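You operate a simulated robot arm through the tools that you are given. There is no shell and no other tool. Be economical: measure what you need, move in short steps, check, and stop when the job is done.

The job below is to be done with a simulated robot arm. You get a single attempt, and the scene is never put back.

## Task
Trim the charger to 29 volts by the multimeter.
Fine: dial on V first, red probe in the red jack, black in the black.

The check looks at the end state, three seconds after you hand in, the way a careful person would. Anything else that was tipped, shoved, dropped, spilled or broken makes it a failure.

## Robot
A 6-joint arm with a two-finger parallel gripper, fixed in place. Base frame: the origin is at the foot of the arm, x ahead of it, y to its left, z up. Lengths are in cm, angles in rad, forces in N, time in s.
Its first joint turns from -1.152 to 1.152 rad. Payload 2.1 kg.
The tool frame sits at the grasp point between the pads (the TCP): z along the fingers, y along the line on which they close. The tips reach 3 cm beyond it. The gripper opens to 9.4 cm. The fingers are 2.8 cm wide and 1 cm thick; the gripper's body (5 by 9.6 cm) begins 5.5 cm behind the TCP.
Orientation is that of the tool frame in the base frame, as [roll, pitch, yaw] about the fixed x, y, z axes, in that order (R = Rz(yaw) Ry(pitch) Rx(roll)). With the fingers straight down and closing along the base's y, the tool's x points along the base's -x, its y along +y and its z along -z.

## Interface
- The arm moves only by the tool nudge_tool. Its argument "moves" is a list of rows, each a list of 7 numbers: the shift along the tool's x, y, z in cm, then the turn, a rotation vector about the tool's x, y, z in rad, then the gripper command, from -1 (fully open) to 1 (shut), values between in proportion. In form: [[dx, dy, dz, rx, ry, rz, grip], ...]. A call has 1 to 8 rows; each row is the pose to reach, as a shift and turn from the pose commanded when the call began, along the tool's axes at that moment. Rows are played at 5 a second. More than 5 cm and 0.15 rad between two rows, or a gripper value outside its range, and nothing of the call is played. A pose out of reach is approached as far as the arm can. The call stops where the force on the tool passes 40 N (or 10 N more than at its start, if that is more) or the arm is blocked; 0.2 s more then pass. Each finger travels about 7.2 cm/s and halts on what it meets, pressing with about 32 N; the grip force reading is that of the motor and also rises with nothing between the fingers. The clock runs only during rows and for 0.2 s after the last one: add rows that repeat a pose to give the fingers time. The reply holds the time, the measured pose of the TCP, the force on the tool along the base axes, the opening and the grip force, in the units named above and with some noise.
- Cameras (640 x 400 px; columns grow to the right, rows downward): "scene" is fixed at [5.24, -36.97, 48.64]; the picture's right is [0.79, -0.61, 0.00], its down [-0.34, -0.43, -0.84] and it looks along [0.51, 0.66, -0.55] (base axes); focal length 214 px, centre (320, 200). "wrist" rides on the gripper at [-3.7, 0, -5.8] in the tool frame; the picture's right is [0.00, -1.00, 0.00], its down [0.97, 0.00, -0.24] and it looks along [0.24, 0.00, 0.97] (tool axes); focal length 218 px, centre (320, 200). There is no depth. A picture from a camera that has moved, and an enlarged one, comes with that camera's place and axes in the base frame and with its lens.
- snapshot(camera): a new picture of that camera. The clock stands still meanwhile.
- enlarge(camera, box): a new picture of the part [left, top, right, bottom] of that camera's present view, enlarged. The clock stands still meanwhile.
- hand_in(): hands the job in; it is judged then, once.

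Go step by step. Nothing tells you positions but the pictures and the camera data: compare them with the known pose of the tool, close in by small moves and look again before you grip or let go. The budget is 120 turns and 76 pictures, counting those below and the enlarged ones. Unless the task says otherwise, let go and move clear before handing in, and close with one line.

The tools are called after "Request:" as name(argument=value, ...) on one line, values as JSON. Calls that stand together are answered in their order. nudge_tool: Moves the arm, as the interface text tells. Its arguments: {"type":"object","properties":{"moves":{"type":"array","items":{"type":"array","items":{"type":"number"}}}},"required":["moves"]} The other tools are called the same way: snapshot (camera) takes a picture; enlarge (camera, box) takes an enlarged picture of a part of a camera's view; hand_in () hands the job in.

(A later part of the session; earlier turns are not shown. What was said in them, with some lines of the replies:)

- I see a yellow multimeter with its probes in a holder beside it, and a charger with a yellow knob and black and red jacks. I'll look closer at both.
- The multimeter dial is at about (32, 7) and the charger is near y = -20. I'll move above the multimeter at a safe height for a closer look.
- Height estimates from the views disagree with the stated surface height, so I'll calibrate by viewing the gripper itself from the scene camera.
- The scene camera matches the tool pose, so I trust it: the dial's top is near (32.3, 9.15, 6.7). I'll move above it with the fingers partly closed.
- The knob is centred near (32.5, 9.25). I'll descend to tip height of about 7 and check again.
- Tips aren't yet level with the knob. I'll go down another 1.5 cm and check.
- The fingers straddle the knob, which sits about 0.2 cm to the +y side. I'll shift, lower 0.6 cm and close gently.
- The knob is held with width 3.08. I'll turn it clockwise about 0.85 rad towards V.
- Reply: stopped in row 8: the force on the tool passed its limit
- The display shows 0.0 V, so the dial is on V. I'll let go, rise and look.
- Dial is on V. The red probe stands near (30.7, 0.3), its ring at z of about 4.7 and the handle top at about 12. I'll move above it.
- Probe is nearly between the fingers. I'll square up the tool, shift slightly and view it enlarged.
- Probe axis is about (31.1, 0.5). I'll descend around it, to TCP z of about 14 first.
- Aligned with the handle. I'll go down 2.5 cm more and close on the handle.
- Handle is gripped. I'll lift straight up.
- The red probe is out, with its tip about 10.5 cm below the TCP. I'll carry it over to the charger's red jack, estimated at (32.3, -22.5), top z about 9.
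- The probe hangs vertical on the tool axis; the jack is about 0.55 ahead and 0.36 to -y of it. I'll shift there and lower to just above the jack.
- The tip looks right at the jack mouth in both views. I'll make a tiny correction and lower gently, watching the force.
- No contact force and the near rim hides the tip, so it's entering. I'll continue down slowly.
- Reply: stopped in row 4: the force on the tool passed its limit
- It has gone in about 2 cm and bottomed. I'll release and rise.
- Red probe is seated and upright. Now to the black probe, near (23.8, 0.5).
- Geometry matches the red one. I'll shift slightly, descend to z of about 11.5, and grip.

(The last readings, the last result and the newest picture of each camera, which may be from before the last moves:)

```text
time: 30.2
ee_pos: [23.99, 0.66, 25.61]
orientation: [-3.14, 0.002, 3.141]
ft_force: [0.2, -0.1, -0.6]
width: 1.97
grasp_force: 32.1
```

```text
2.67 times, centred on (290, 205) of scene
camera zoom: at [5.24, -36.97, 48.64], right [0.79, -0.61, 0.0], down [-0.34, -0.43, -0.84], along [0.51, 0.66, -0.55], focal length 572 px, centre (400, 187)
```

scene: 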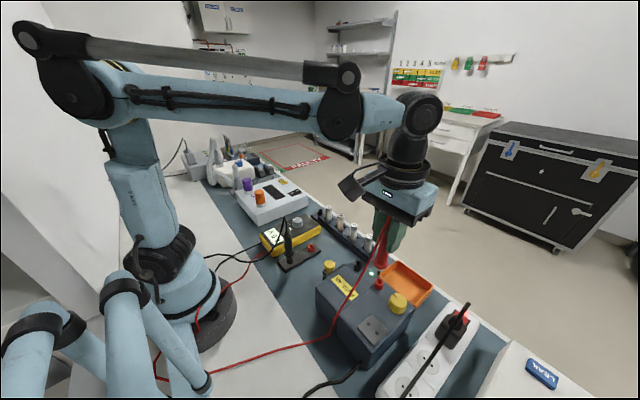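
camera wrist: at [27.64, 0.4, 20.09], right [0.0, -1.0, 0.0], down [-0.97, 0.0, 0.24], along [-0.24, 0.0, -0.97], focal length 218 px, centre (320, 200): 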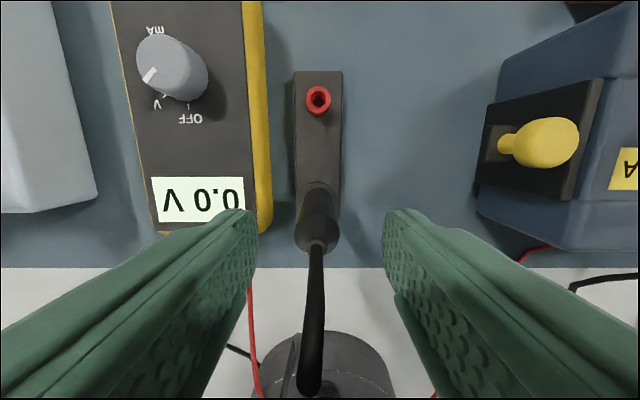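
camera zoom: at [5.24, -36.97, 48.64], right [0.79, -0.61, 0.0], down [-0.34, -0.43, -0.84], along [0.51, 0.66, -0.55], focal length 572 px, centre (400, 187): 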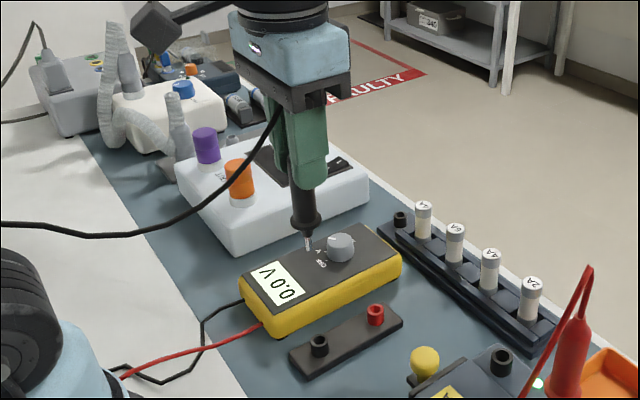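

Black probe is out. I'll carry it to the black jack, estimated at (32.15, -16.3).

Request:
nudge_tool(moves=[[-1.5, -3, 0, 0, 0, 0, 0.8], [-3, -6, 0, 0, 0, 0, 0.8], [-4.5, -9, 0, 0, 0, 0, 0.8], [-6, -12, 0, 0, 0, 0, 0.8], [-7.2, -14.5, 0, 0, 0, 0, 0.8], [-7.7, -16.2, 1, 0, 0, 0, 0.8], [-7.7, -16.6, 2, 0, 0, 0, 0.8], [-7.7, -16.6, 2, 0, 0, 0, 0.8]])

Request:
enlarge(camera="wrist", box=[270, 150, 370, 250])

Request:
enlarge(camera="scene", box=[330, 200, 420, 300])

```text
time: 32.0
ee_pos: [31.6, -16.25, 23.62]
orientation: [-3.141, 0.002, -3.141]
ft_force: [0.1, 0.5, -1.2]
width: 1.92
grasp_force: 31.9
```

```text
4.00 times, centred on (320, 200) of wrist
camera zoom: at [35.24, -16.19, 29.38], right [0.0, -1.0, 0.0], down [-0.97, 0.0, 0.24], along [-0.24, 0.0, -0.97], focal length 873 px, centre (320, 200)
```

zoom: 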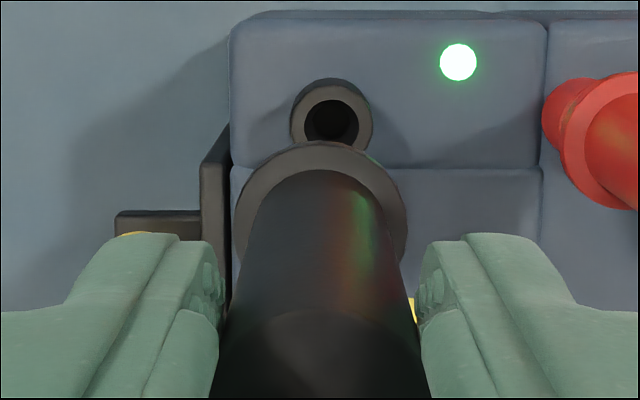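

```text
4.00 times, centred on (375, 250) of scene
camera zoom: at [5.24, -36.97, 48.64], right [0.79, -0.61, 0.0], down [-0.34, -0.43, -0.84], along [0.51, 0.66, -0.55], focal length 858 px, centre (100, 0)
```

zoom: 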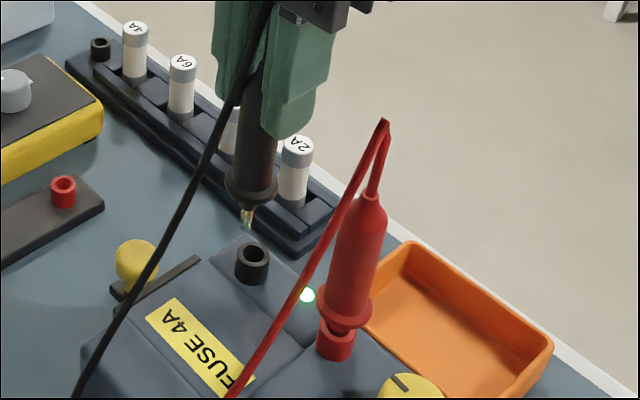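

The black jack is about 0.59 ahead and 0.38 to -y, like the red case. I'll shift and lower to the mouth, then check.

Request:
nudge_tool(moves=[[-0.3, -0.2, 0.5, 0, 0, 0, 0.8], [-0.59, -0.38, 1, 0, 0, 0, 0.8], [-0.59, -0.38, 2, 0, 0, 0, 0.8], [-0.59, -0.38, 2.3, 0, 0, 0, 0.8], [-0.59, -0.38, 2.3, 0, 0, 0, 0.8]])

Request:
enlarge(camera="scene", box=[335, 220, 385, 290])

Request:
enlarge(camera="wrist", box=[270, 150, 370, 250])

```text
time: 33.2
ee_pos: [32.13, -16.4, 21.24]
orientation: [3.141, 0.001, -3.141]
ft_force: [0.3, 0.0, 0.1]
width: 1.95
grasp_force: 31.6
```

```text
5.71 times, centred on (360, 255) of scene
camera zoom: at [5.24, -36.97, 48.64], right [0.79, -0.61, 0.0], down [-0.34, -0.43, -0.84], along [0.51, 0.66, -0.55], focal length 1226 px, centre (91, -114)
```

zoom: 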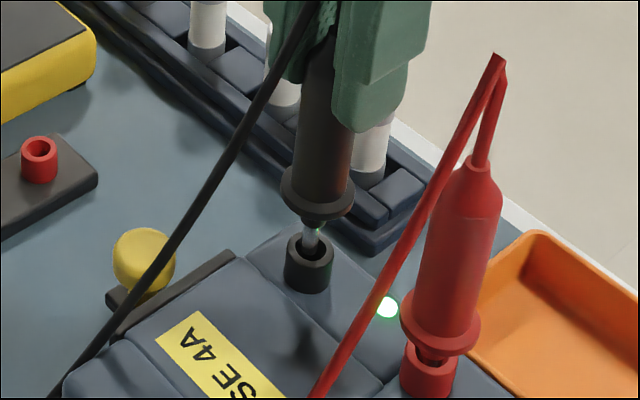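

```text
4.00 times, centred on (320, 200) of wrist
camera zoom: at [35.86, -16.43, 27.06], right [0.0, -1.0, 0.0], down [-0.97, 0.0, 0.24], along [-0.24, 0.0, -0.97], focal length 873 px, centre (320, 200)
```

zoom: 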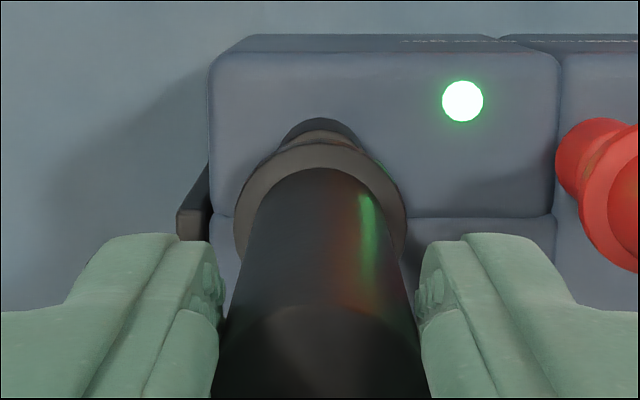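

Well aligned. Lowering gently.

Request:
nudge_tool(moves=[[0, 0, 0.3, 0, 0, 0, 0.8], [0, 0, 0.6, 0, 0, 0, 0.8], [0, 0, 0.9, 0, 0, 0, 0.8], [0, 0, 1.2, 0, 0, 0, 0.8], [0, 0, 1.5, 0, 0, 0, 0.8], [0, 0, 1.8, 0, 0, 0, 0.8], [0, 0, 2.1, 0, 0, 0, 0.8]])

Request:
enlarge(camera="scene", box=[335, 220, 385, 290])

```text
time: 34.8
ee_pos: [32.26, -16.54, 19.54]
orientation: [3.14, 0.003, 3.139]
ft_force: [-0.5, -0.2, 11.8]
width: 1.88
grasp_force: 32.1
stopped in row 7: the force on the tool passed its limit (the readings are from after the stop); the commanded pose is now the measured one
```

```text
5.71 times, centred on (360, 255) of scene
camera zoom: at [5.24, -36.97, 48.65], right [0.79, -0.61, 0.0], down [-0.34, -0.43, -0.84], along [0.51, 0.66, -0.55], focal length 1226 px, centre (91, -114)
```

zoom: 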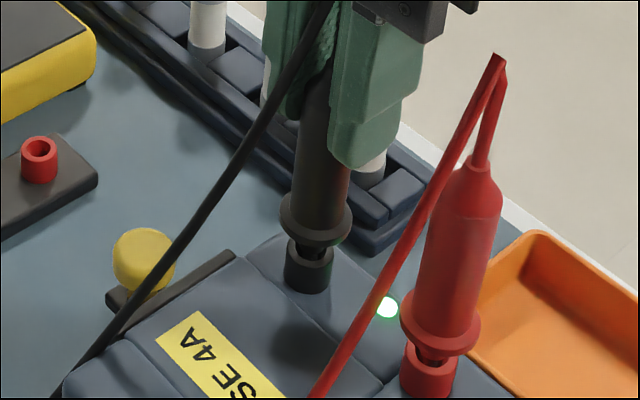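

Bottomed at the expected height. Releasing, rising, and looking at the meter.

Request:
nudge_tool(moves=[[0, 0, 0, 0, 0, 0, 0.5], [0, 0, 0, 0, 0, 0, 0.25], [0, 0, 0, 0, 0, 0, 0.1], [0, 0, 0, 0, 0, 0, 0.1], [0, 0, -3, 0, 0, 0, 0.1], [0, 0, -6, 0, 0, 0, 0.1], [0, 0, -10, 0, 0, 0, 0.1], [0, 0, -12, 0, 0, 0, 0.1]])

Request:
snapshot(camera="wrist")

Request:
enlarge(camera="scene", box=[250, 210, 420, 330])

```text
time: 36.6
ee_pos: [32.25, -16.54, 31.5]
orientation: [3.141, 0.002, 3.141]
ft_force: [1.0, -0.2, -0.3]
width: 4.22
grasp_force: 0.2
```

```text
24 pictures are left
camera wrist: at [36.01, -16.44, 37.27], right [0.0, -1.0, 0.0], down [-0.97, 0.0, 0.24], along [-0.24, 0.0, -0.97], focal length 218 px, centre (320, 200)
```

wrist: 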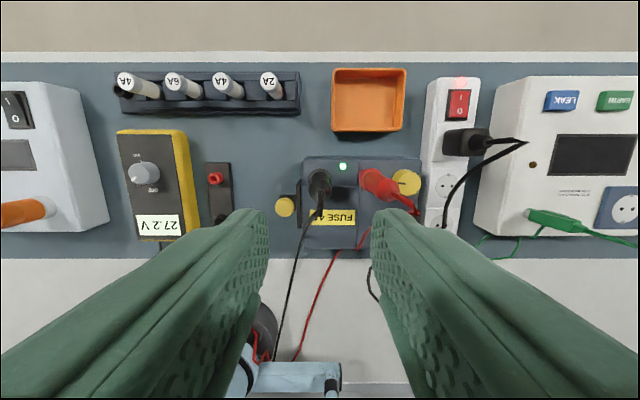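

```text
3.33 times, centred on (335, 270) of scene
camera zoom: at [5.24, -36.97, 48.64], right [0.79, -0.61, 0.0], down [-0.34, -0.43, -0.84], along [0.51, 0.66, -0.55], focal length 715 px, centre (270, -33)
```

zoom: 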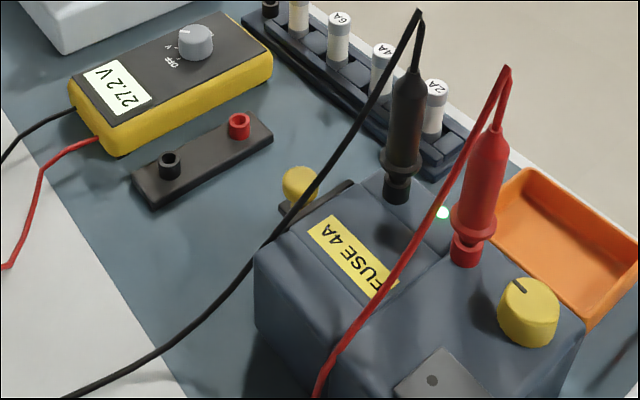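

The meter reads 27.2 V. To turn the yellow knob near (31.4, -27.4) without touching the red probe, I'll rotate the gripper a quarter turn so it closes along x, with the camera on the far side.

Request:
nudge_tool(moves=[[0.1, -1.4, 0, 0, 0, 0.14, 0], [0.2, -2.8, 0, 0, 0, 0.28, -0.1], [0.3, -4.2, 0, 0, 0, 0.42, -0.2], [0.4, -5.6, 0, 0, 0, 0.56, -0.2], [0.5, -7, 0, 0, 0, 0.7, -0.2], [0.6, -8.4, 0, 0, 0, 0.84, -0.2], [0.7, -9.8, 0, 0, 0, 0.98, -0.2], [0.8, -10.9, 0, 0, 0, 1.12, -0.2]])

Request:
nudge_tool(moves=[[0, 0, 1, 0, 0, 0.12, -0.2], [0, 0, 2, 0, 0, 0.24, -0.2], [0, 0, 3, 0, 0, 0.36, -0.2], [0, 0, 4, 0, 0, 0.45, -0.2], [0, 0, 5, 0, 0, 0.45, -0.2], [0, 0, 5, 0, 0, 0.45, -0.2]])

Request:
snapshot(camera="wrist")

```text
time: 38.4
ee_pos: [31.46, -27.48, 31.45]
orientation: [3.139, 0.002, 2.019]
ft_force: [0.3, 0.6, -0.2]
width: 5.63
grasp_force: 0.0
```

```text
time: 39.8
ee_pos: [31.32, -27.39, 26.42]
orientation: [-3.141, -0.001, 1.57]
ft_force: [1.0, -0.2, -0.1]
width: 5.63
grasp_force: 0.0
```

```text
22 pictures are left
camera wrist: at [31.29, -31.0, 32.17], right [-1.0, 0.0, 0.0], down [0.0, 0.97, 0.24], along [0.0, 0.24, -0.97], focal length 218 px, centre (320, 200)
```

wrist: 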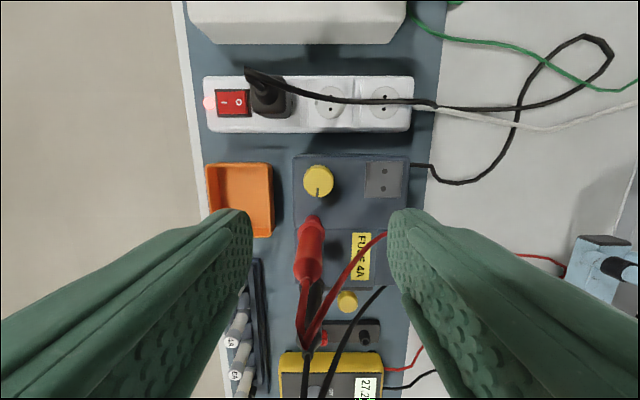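

Knob centre is about (31.5, -27.5). I'll tilt the gripper 0.2 rad away from the red probe and lower to a check height.

Request:
nudge_tool(moves=[[-0.2, 0.05, 0.5, 0, 0.1, 0, -0.2], [-0.6, 0.15, 1.5, 0, 0.2, 0, -0.2], [-0.6, 0.15, 4, 0, 0.2, 0, -0.2], [-0.6, 0.15, 7, 0, 0.2, 0, -0.2], [-0.6, 0.15, 10, 0, 0.2, 0, -0.2], [-0.6, 0.15, 12, 0, 0.2, 0, -0.2], [-0.6, 0.15, 12, 0, 0.2, 0, -0.2]])

Request:
snapshot(camera="wrist")

Request:
snapshot(camera="scene")

```text
time: 41.4
ee_pos: [31.6, -28.08, 14.49]
orientation: [3.141, -0.201, 1.572]
ft_force: [0.0, -0.4, 0.2]
width: 5.66
grasp_force: 0.0
```

```text
21 pictures are left
camera wrist: at [31.58, -32.75, 19.33], right [-1.0, 0.0, 0.0], down [0.0, 0.9, 0.43], along [0.0, 0.43, -0.9], focal length 218 px, centre (320, 200)
```

wrist: 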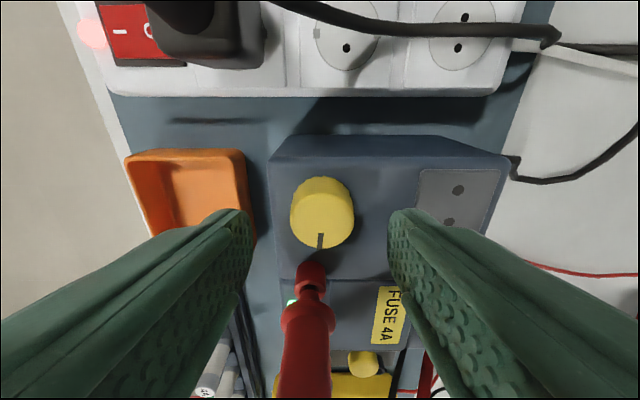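

```text
20 pictures are left
```

scene: 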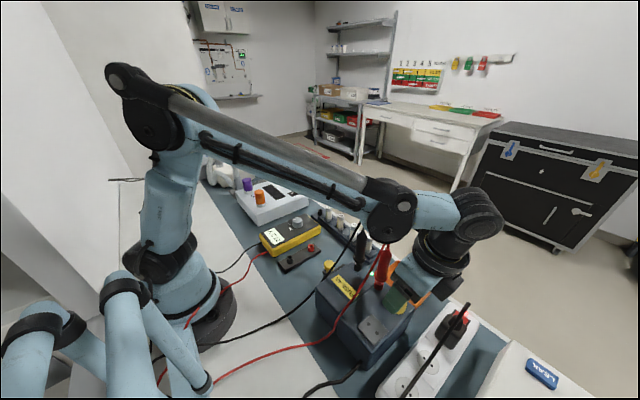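

I'll lower vertically 2.7 cm around the knob.

Request:
nudge_tool(moves=[[-0.2, -0.08, 0.98, 0, 0, 0, -0.2], [-0.4, -0.08, 1.96, 0, 0, 0, -0.2], [-0.48, -0.08, 2.35, 0, 0, 0, -0.2], [-0.54, -0.08, 2.65, 0, 0, 0, -0.2]])

Request:
snapshot(camera="wrist")

Request:
enlarge(camera="scene", box=[360, 220, 460, 320])

```text
time: 42.4
ee_pos: [31.5, -27.98, 11.85]
orientation: [3.141, -0.201, 1.572]
ft_force: [0.2, 0.1, 4.6]
width: 5.67
grasp_force: 0.0
```

```text
19 pictures are left
camera wrist: at [31.55, -32.77, 16.71], right [-1.0, 0.0, 0.0], down [0.0, 0.9, 0.43], along [0.0, 0.43, -0.9], focal length 218 px, centre (320, 200)
```

wrist: 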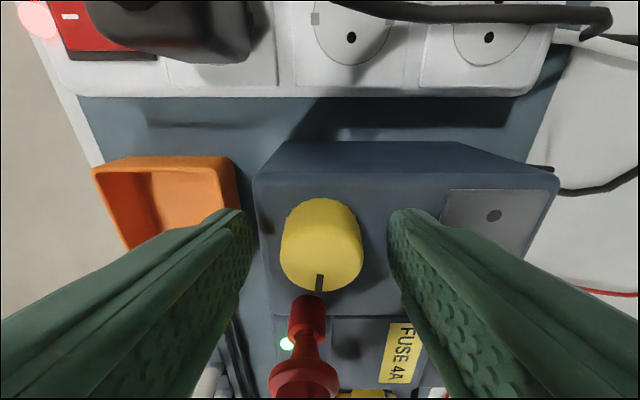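

```text
4.00 times, centred on (410, 270) of scene
camera zoom: at [5.24, -36.97, 48.65], right [0.79, -0.61, 0.0], down [-0.34, -0.43, -0.84], along [0.51, 0.66, -0.55], focal length 858 px, centre (-40, -80)
```

zoom: 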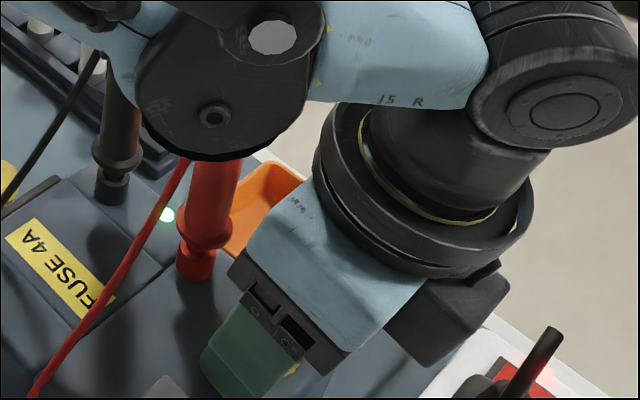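

A light 4.6 N upward force suggests the tips are touching the case. I'll rise 0.25 cm and check the force before gripping.

Request:
nudge_tool(moves=[[0.05, 0, -0.25, 0, 0, 0, -0.2], [0.05, 0, -0.25, 0, 0, 0, -0.2]])

Request:
enlarge(camera="scene", box=[250, 210, 400, 310])

```text
time: 43.0
ee_pos: [31.64, -27.98, 12.13]
orientation: [3.141, -0.2, 1.573]
ft_force: [-0.5, 0.6, 0.2]
width: 5.64
grasp_force: 0.0
```

```text
4.00 times, centred on (325, 260) of scene
camera zoom: at [5.24, -36.97, 48.64], right [0.79, -0.61, 0.0], down [-0.34, -0.43, -0.84], along [0.51, 0.66, -0.55], focal length 858 px, centre (300, -40)
```

zoom: 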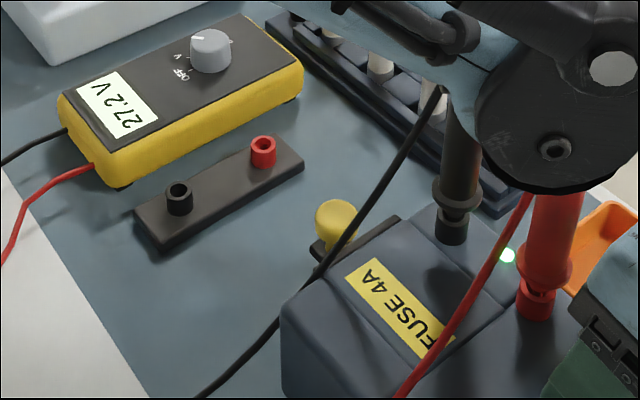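

Force is gone and the meter is readable from here at 27.2 V. I'll grip the knob and turn a small amount clockwise.

Request:
nudge_tool(moves=[[0, 0, 0, 0, 0, 0, 0.1], [0, 0, 0, 0, 0, 0, 0.3], [0, 0, 0, 0, 0, 0, 0.4], [0, 0, 0, 0, 0, 0, 0.4]])

Request:
nudge_tool(moves=[[0, -0.025, 0, -0.01, 0, 0.049, 0.4], [0, -0.05, 0, -0.02, 0, 0.098, 0.4], [0, -0.075, 0, -0.03, 0, 0.147, 0.4], [0, -0.075, 0, -0.03, 0, 0.147, 0.4]])

Request:
enlarge(camera="scene", box=[250, 210, 400, 310])

```text
time: 44.0
ee_pos: [31.57, -28.09, 12.0]
orientation: [-3.14, -0.2, 1.572]
ft_force: [-9.0, 1.7, -0.7]
width: 3.1
grasp_force: 44.1
```

```text
time: 45.0
ee_pos: [31.41, -28.01, 11.93]
orientation: [3.138, -0.199, 1.42]
ft_force: [-9.0, -6.6, 9.7]
width: 3.08
grasp_force: 45.1
```

```text
4.00 times, centred on (325, 260) of scene
camera zoom: at [5.24, -36.97, 48.65], right [0.79, -0.61, 0.0], down [-0.34, -0.43, -0.84], along [0.51, 0.66, -0.55], focal length 858 px, centre (300, -40)
```

zoom: 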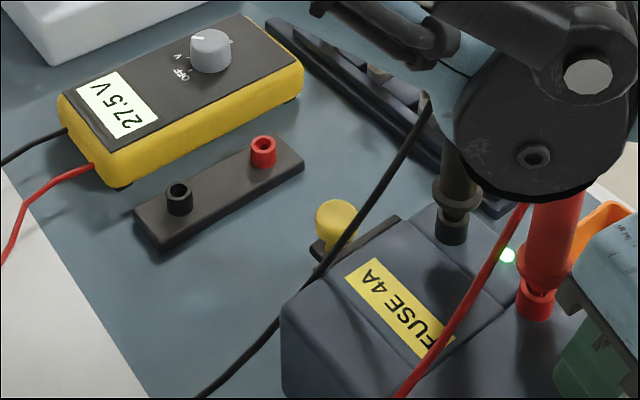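

Clockwise raises the voltage: +0.3 V per 0.15 rad, so about 0.75 rad more is needed. I'll turn 0.35 more, read, then regrasp for the rest.

Request:
nudge_tool(moves=[[0, -0.05, 0, -0.02, 0, 0.098, 0.4], [0.01, -0.1, 0, -0.04, 0, 0.196, 0.4], [0.02, -0.15, 0, -0.06, 0, 0.294, 0.4], [0.03, -0.17, 0, -0.07, 0, 0.343, 0.4], [0.03, -0.17, 0, -0.07, 0, 0.343, 0.4]])

Request:
enlarge(camera="scene", box=[250, 200, 420, 310])

```text
time: 46.2
ee_pos: [31.28, -28.0, 12.04]
orientation: [3.137, -0.202, 1.069]
ft_force: [-9.2, -9.9, 25.3]
width: 3.12
grasp_force: 45.2
```

```text
3.64 times, centred on (335, 255) of scene
camera zoom: at [5.23, -36.97, 48.65], right [0.79, -0.61, 0.0], down [-0.34, -0.43, -0.84], along [0.51, 0.66, -0.55], focal length 780 px, centre (266, 0)
```

zoom: 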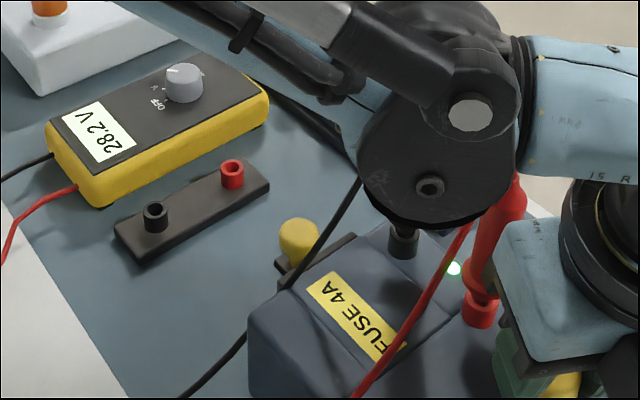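

28.2 V. I'll release, wind the gripper back about the knob axis, and regrasp.

Request:
nudge_tool(moves=[[0, 0, 0, 0, 0, 0, 0.1], [0, 0, 0, 0, 0, 0, -0.1], [0, 0, -0.1, 0, 0, 0, -0.2], [0, 0, -0.1, 0, 0, 0, -0.2]])

Request:
enlarge(camera="scene", box=[250, 200, 420, 310])

Request:
snapshot(camera="wrist")

```text
time: 47.2
ee_pos: [31.37, -27.75, 12.1]
orientation: [3.137, -0.201, 1.07]
ft_force: [0.3, -0.1, -0.3]
width: 5.62
grasp_force: 0.0
```

```text
3.64 times, centred on (335, 255) of scene
camera zoom: at [5.24, -36.97, 48.64], right [0.79, -0.61, 0.0], down [-0.34, -0.43, -0.84], along [0.51, 0.66, -0.55], focal length 780 px, centre (266, 0)
```

zoom: 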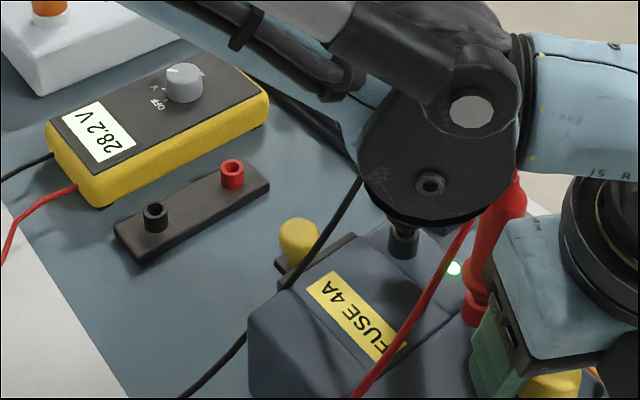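

```text
13 pictures are left
camera wrist: at [28.97, -32.04, 17.03], right [-0.88, 0.48, 0.0], down [0.43, 0.79, 0.43], along [0.21, 0.38, -0.9], focal length 218 px, centre (320, 200)
```

wrist: 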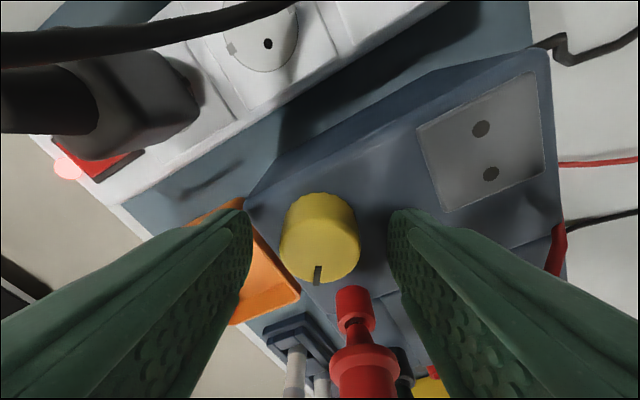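

Knob stays at 28.2 V and all is upright. Winding back 0.75 rad and regrasping.

Request:
nudge_tool(moves=[[0.0, 0.06, 0, 0.025, 0, -0.122, -0.2], [0.02, 0.12, 0, 0.05, 0, -0.245, -0.2], [0.04, 0.18, 0, 0.075, 0, -0.367, -0.2], [0.06, 0.24, 0, 0.1, 0, -0.49, -0.2], [0.09, 0.29, 0, 0.124, 0, -0.61, -0.2], [0.13, 0.34, 0, 0.149, 0, -0.735, -0.2], [0.13, 0.34, 0, 0.149, 0, -0.735, -0.2]])

Request:
snapshot(camera="wrist")

```text
time: 48.8
ee_pos: [31.62, -28.0, 12.14]
orientation: [3.137, -0.2, 1.823]
ft_force: [-0.1, -0.6, 0.2]
width: 5.64
grasp_force: 0.0
```

```text
12 pictures are left
camera wrist: at [32.86, -32.56, 17.03], right [-0.97, -0.25, 0.0], down [-0.23, 0.87, 0.43], along [-0.1, 0.41, -0.9], focal length 218 px, centre (320, 200)
```

wrist: 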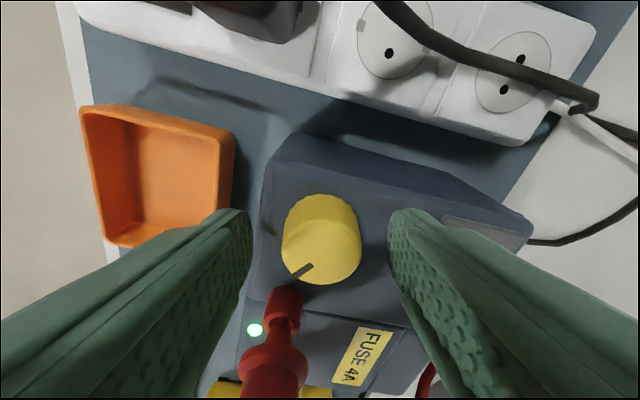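

Grip again and turn 0.3 rad.

Request:
nudge_tool(moves=[[0, 0, 0, 0, 0, 0, 0.1], [0, 0, 0, 0, 0, 0, 0.3], [0, 0, 0, 0, 0, 0, 0.4], [0, 0, 0, 0, 0, 0, 0.4]])

Request:
nudge_tool(moves=[[0, -0.05, 0, -0.02, 0, 0.098, 0.4], [0.01, -0.1, 0, -0.04, 0, 0.196, 0.4], [0.02, -0.15, 0, -0.06, 0, 0.294, 0.4], [0.02, -0.15, 0, -0.06, 0, 0.294, 0.4]])

Request:
enlarge(camera="scene", box=[250, 200, 420, 310])

```text
time: 49.8
ee_pos: [31.54, -27.94, 12.07]
orientation: [3.139, -0.199, 1.821]
ft_force: [-8.0, -0.5, -1.0]
width: 3.09
grasp_force: 45.2
```

```text
time: 50.8
ee_pos: [31.4, -28.08, 12.24]
orientation: [3.139, -0.2, 1.521]
ft_force: [-14.4, 8.9, -3.7]
width: 3.1
grasp_force: 45.1
```

```text
3.64 times, centred on (335, 255) of scene
camera zoom: at [5.24, -36.97, 48.64], right [0.79, -0.61, 0.0], down [-0.34, -0.43, -0.84], along [0.51, 0.66, -0.55], focal length 780 px, centre (266, 0)
```

zoom: 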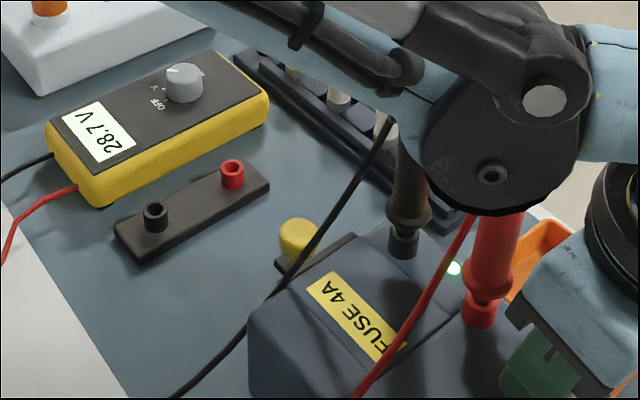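

28.7 V; about 0.16 rad more.

Request:
nudge_tool(moves=[[0, -0.04, 0, -0.016, 0, 0.078, 0.4], [0, -0.08, 0, -0.032, 0, 0.155, 0.4], [0, -0.08, 0, -0.032, 0, 0.155, 0.4]])

Request:
enlarge(camera="scene", box=[250, 210, 310, 260])

```text
time: 51.6
ee_pos: [31.52, -28.07, 12.02]
orientation: [3.141, -0.202, 1.363]
ft_force: [-18.0, 7.9, -17.8]
width: 3.05
grasp_force: 44.8
```

```text
8.00 times, centred on (280, 235) of scene
camera zoom: at [5.25, -36.98, 48.64], right [0.79, -0.61, 0.0], down [-0.34, -0.43, -0.84], along [0.51, 0.66, -0.55], focal length 1716 px, centre (640, -80)
```

zoom: 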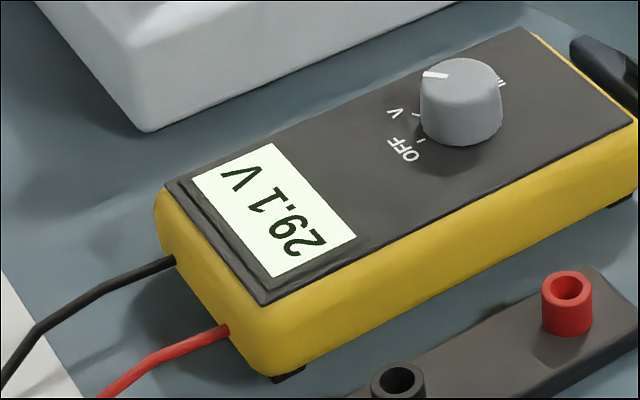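

29.1 V, slightly over; turn back about 0.045 rad.

Request:
nudge_tool(moves=[[0, 0.01, 0, 0.005, 0, -0.022, 0.4], [0, 0.022, 0, 0.009, 0, -0.044, 0.4], [0, 0.022, 0, 0.009, 0, -0.044, 0.4]])

Request:
enlarge(camera="scene", box=[250, 210, 310, 260])

```text
time: 52.4
ee_pos: [31.52, -27.96, 12.15]
orientation: [3.138, -0.202, 1.409]
ft_force: [-17.9, 7.5, -28.0]
width: 3.09
grasp_force: 44.6
```

```text
8.00 times, centred on (280, 235) of scene
camera zoom: at [5.25, -36.98, 48.63], right [0.79, -0.61, 0.0], down [-0.34, -0.43, -0.84], along [0.51, 0.66, -0.55], focal length 1716 px, centre (640, -80)
```

zoom: 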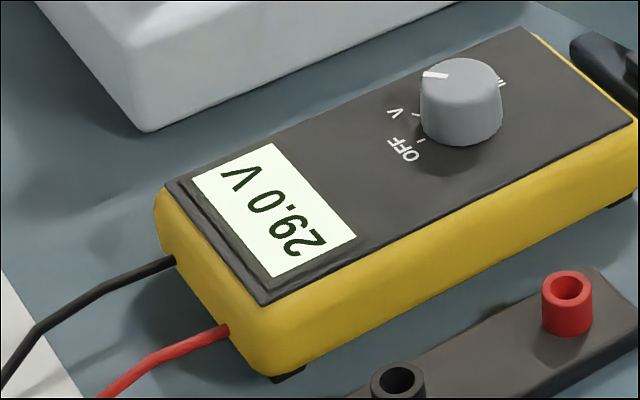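

29.0 V. Release gently and withdraw upward.

Request:
nudge_tool(moves=[[0, 0, 0, 0, 0, 0, 0.25], [0, 0, 0, 0, 0, 0, 0.05], [0, 0, 0, 0, 0, 0, -0.15], [0, 0, 0, 0, 0, 0, -0.2]])

Request:
nudge_tool(moves=[[0, 0, -1, 0, 0, 0, -0.2], [0, 0, -3, 0, 0, 0, -0.2], [0, 0, -6, 0, 0, 0, -0.2], [0, 0, -10, 0, 0, 0, -0.2], [0, 0, -14, 0, 0, 0, -0.2], [0, 0, -14, 0, 0, 0, -0.2]])

Request:
enlarge(camera="scene", box=[250, 200, 420, 310])

Request:
snapshot(camera="scene")

```text
time: 53.4
ee_pos: [31.42, -28.03, 12.22]
orientation: [3.139, -0.2, 1.409]
ft_force: [0.7, 1.1, -0.5]
width: 5.63
grasp_force: 0.0
```

```text
time: 54.8
ee_pos: [30.77, -30.75, 25.88]
orientation: [3.14, -0.201, 1.41]
ft_force: [-0.7, -0.2, 0.4]
width: 5.64
grasp_force: 0.0
```

```text
3.64 times, centred on (335, 255) of scene
camera zoom: at [5.24, -36.97, 48.64], right [0.79, -0.61, 0.0], down [-0.34, -0.43, -0.84], along [0.51, 0.66, -0.55], focal length 780 px, centre (266, 0)
```

zoom: 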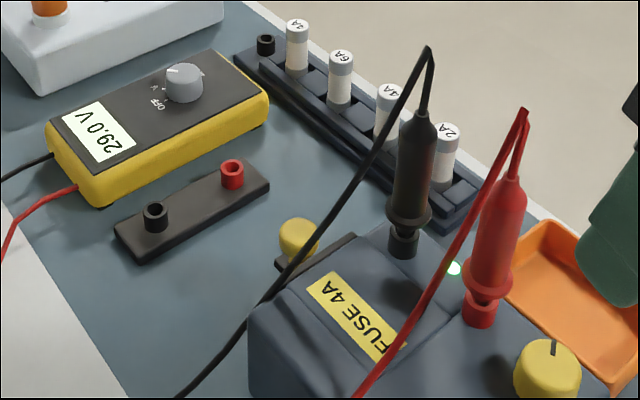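

```text
7 pictures are left
```

scene: 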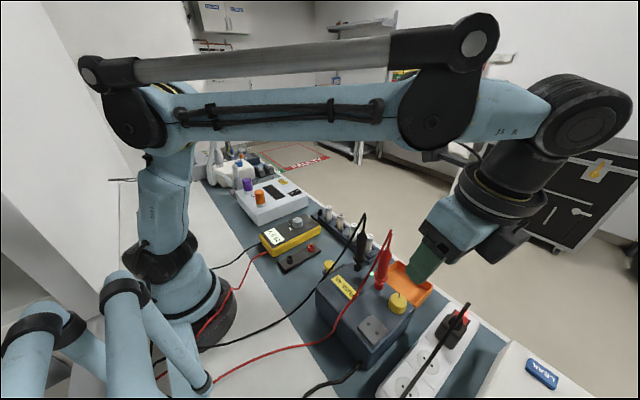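

The meter holds at 29.0 V with both probes seated and upright. The arm is clear, so I'm handing in.

Request:
hand_in()

```text
The job is handed in.
```

The multimeter reads 29.0 V with its dial on V, the red probe in the red jack and the black in the black, and the arm is clear of everything; I've handed it in.
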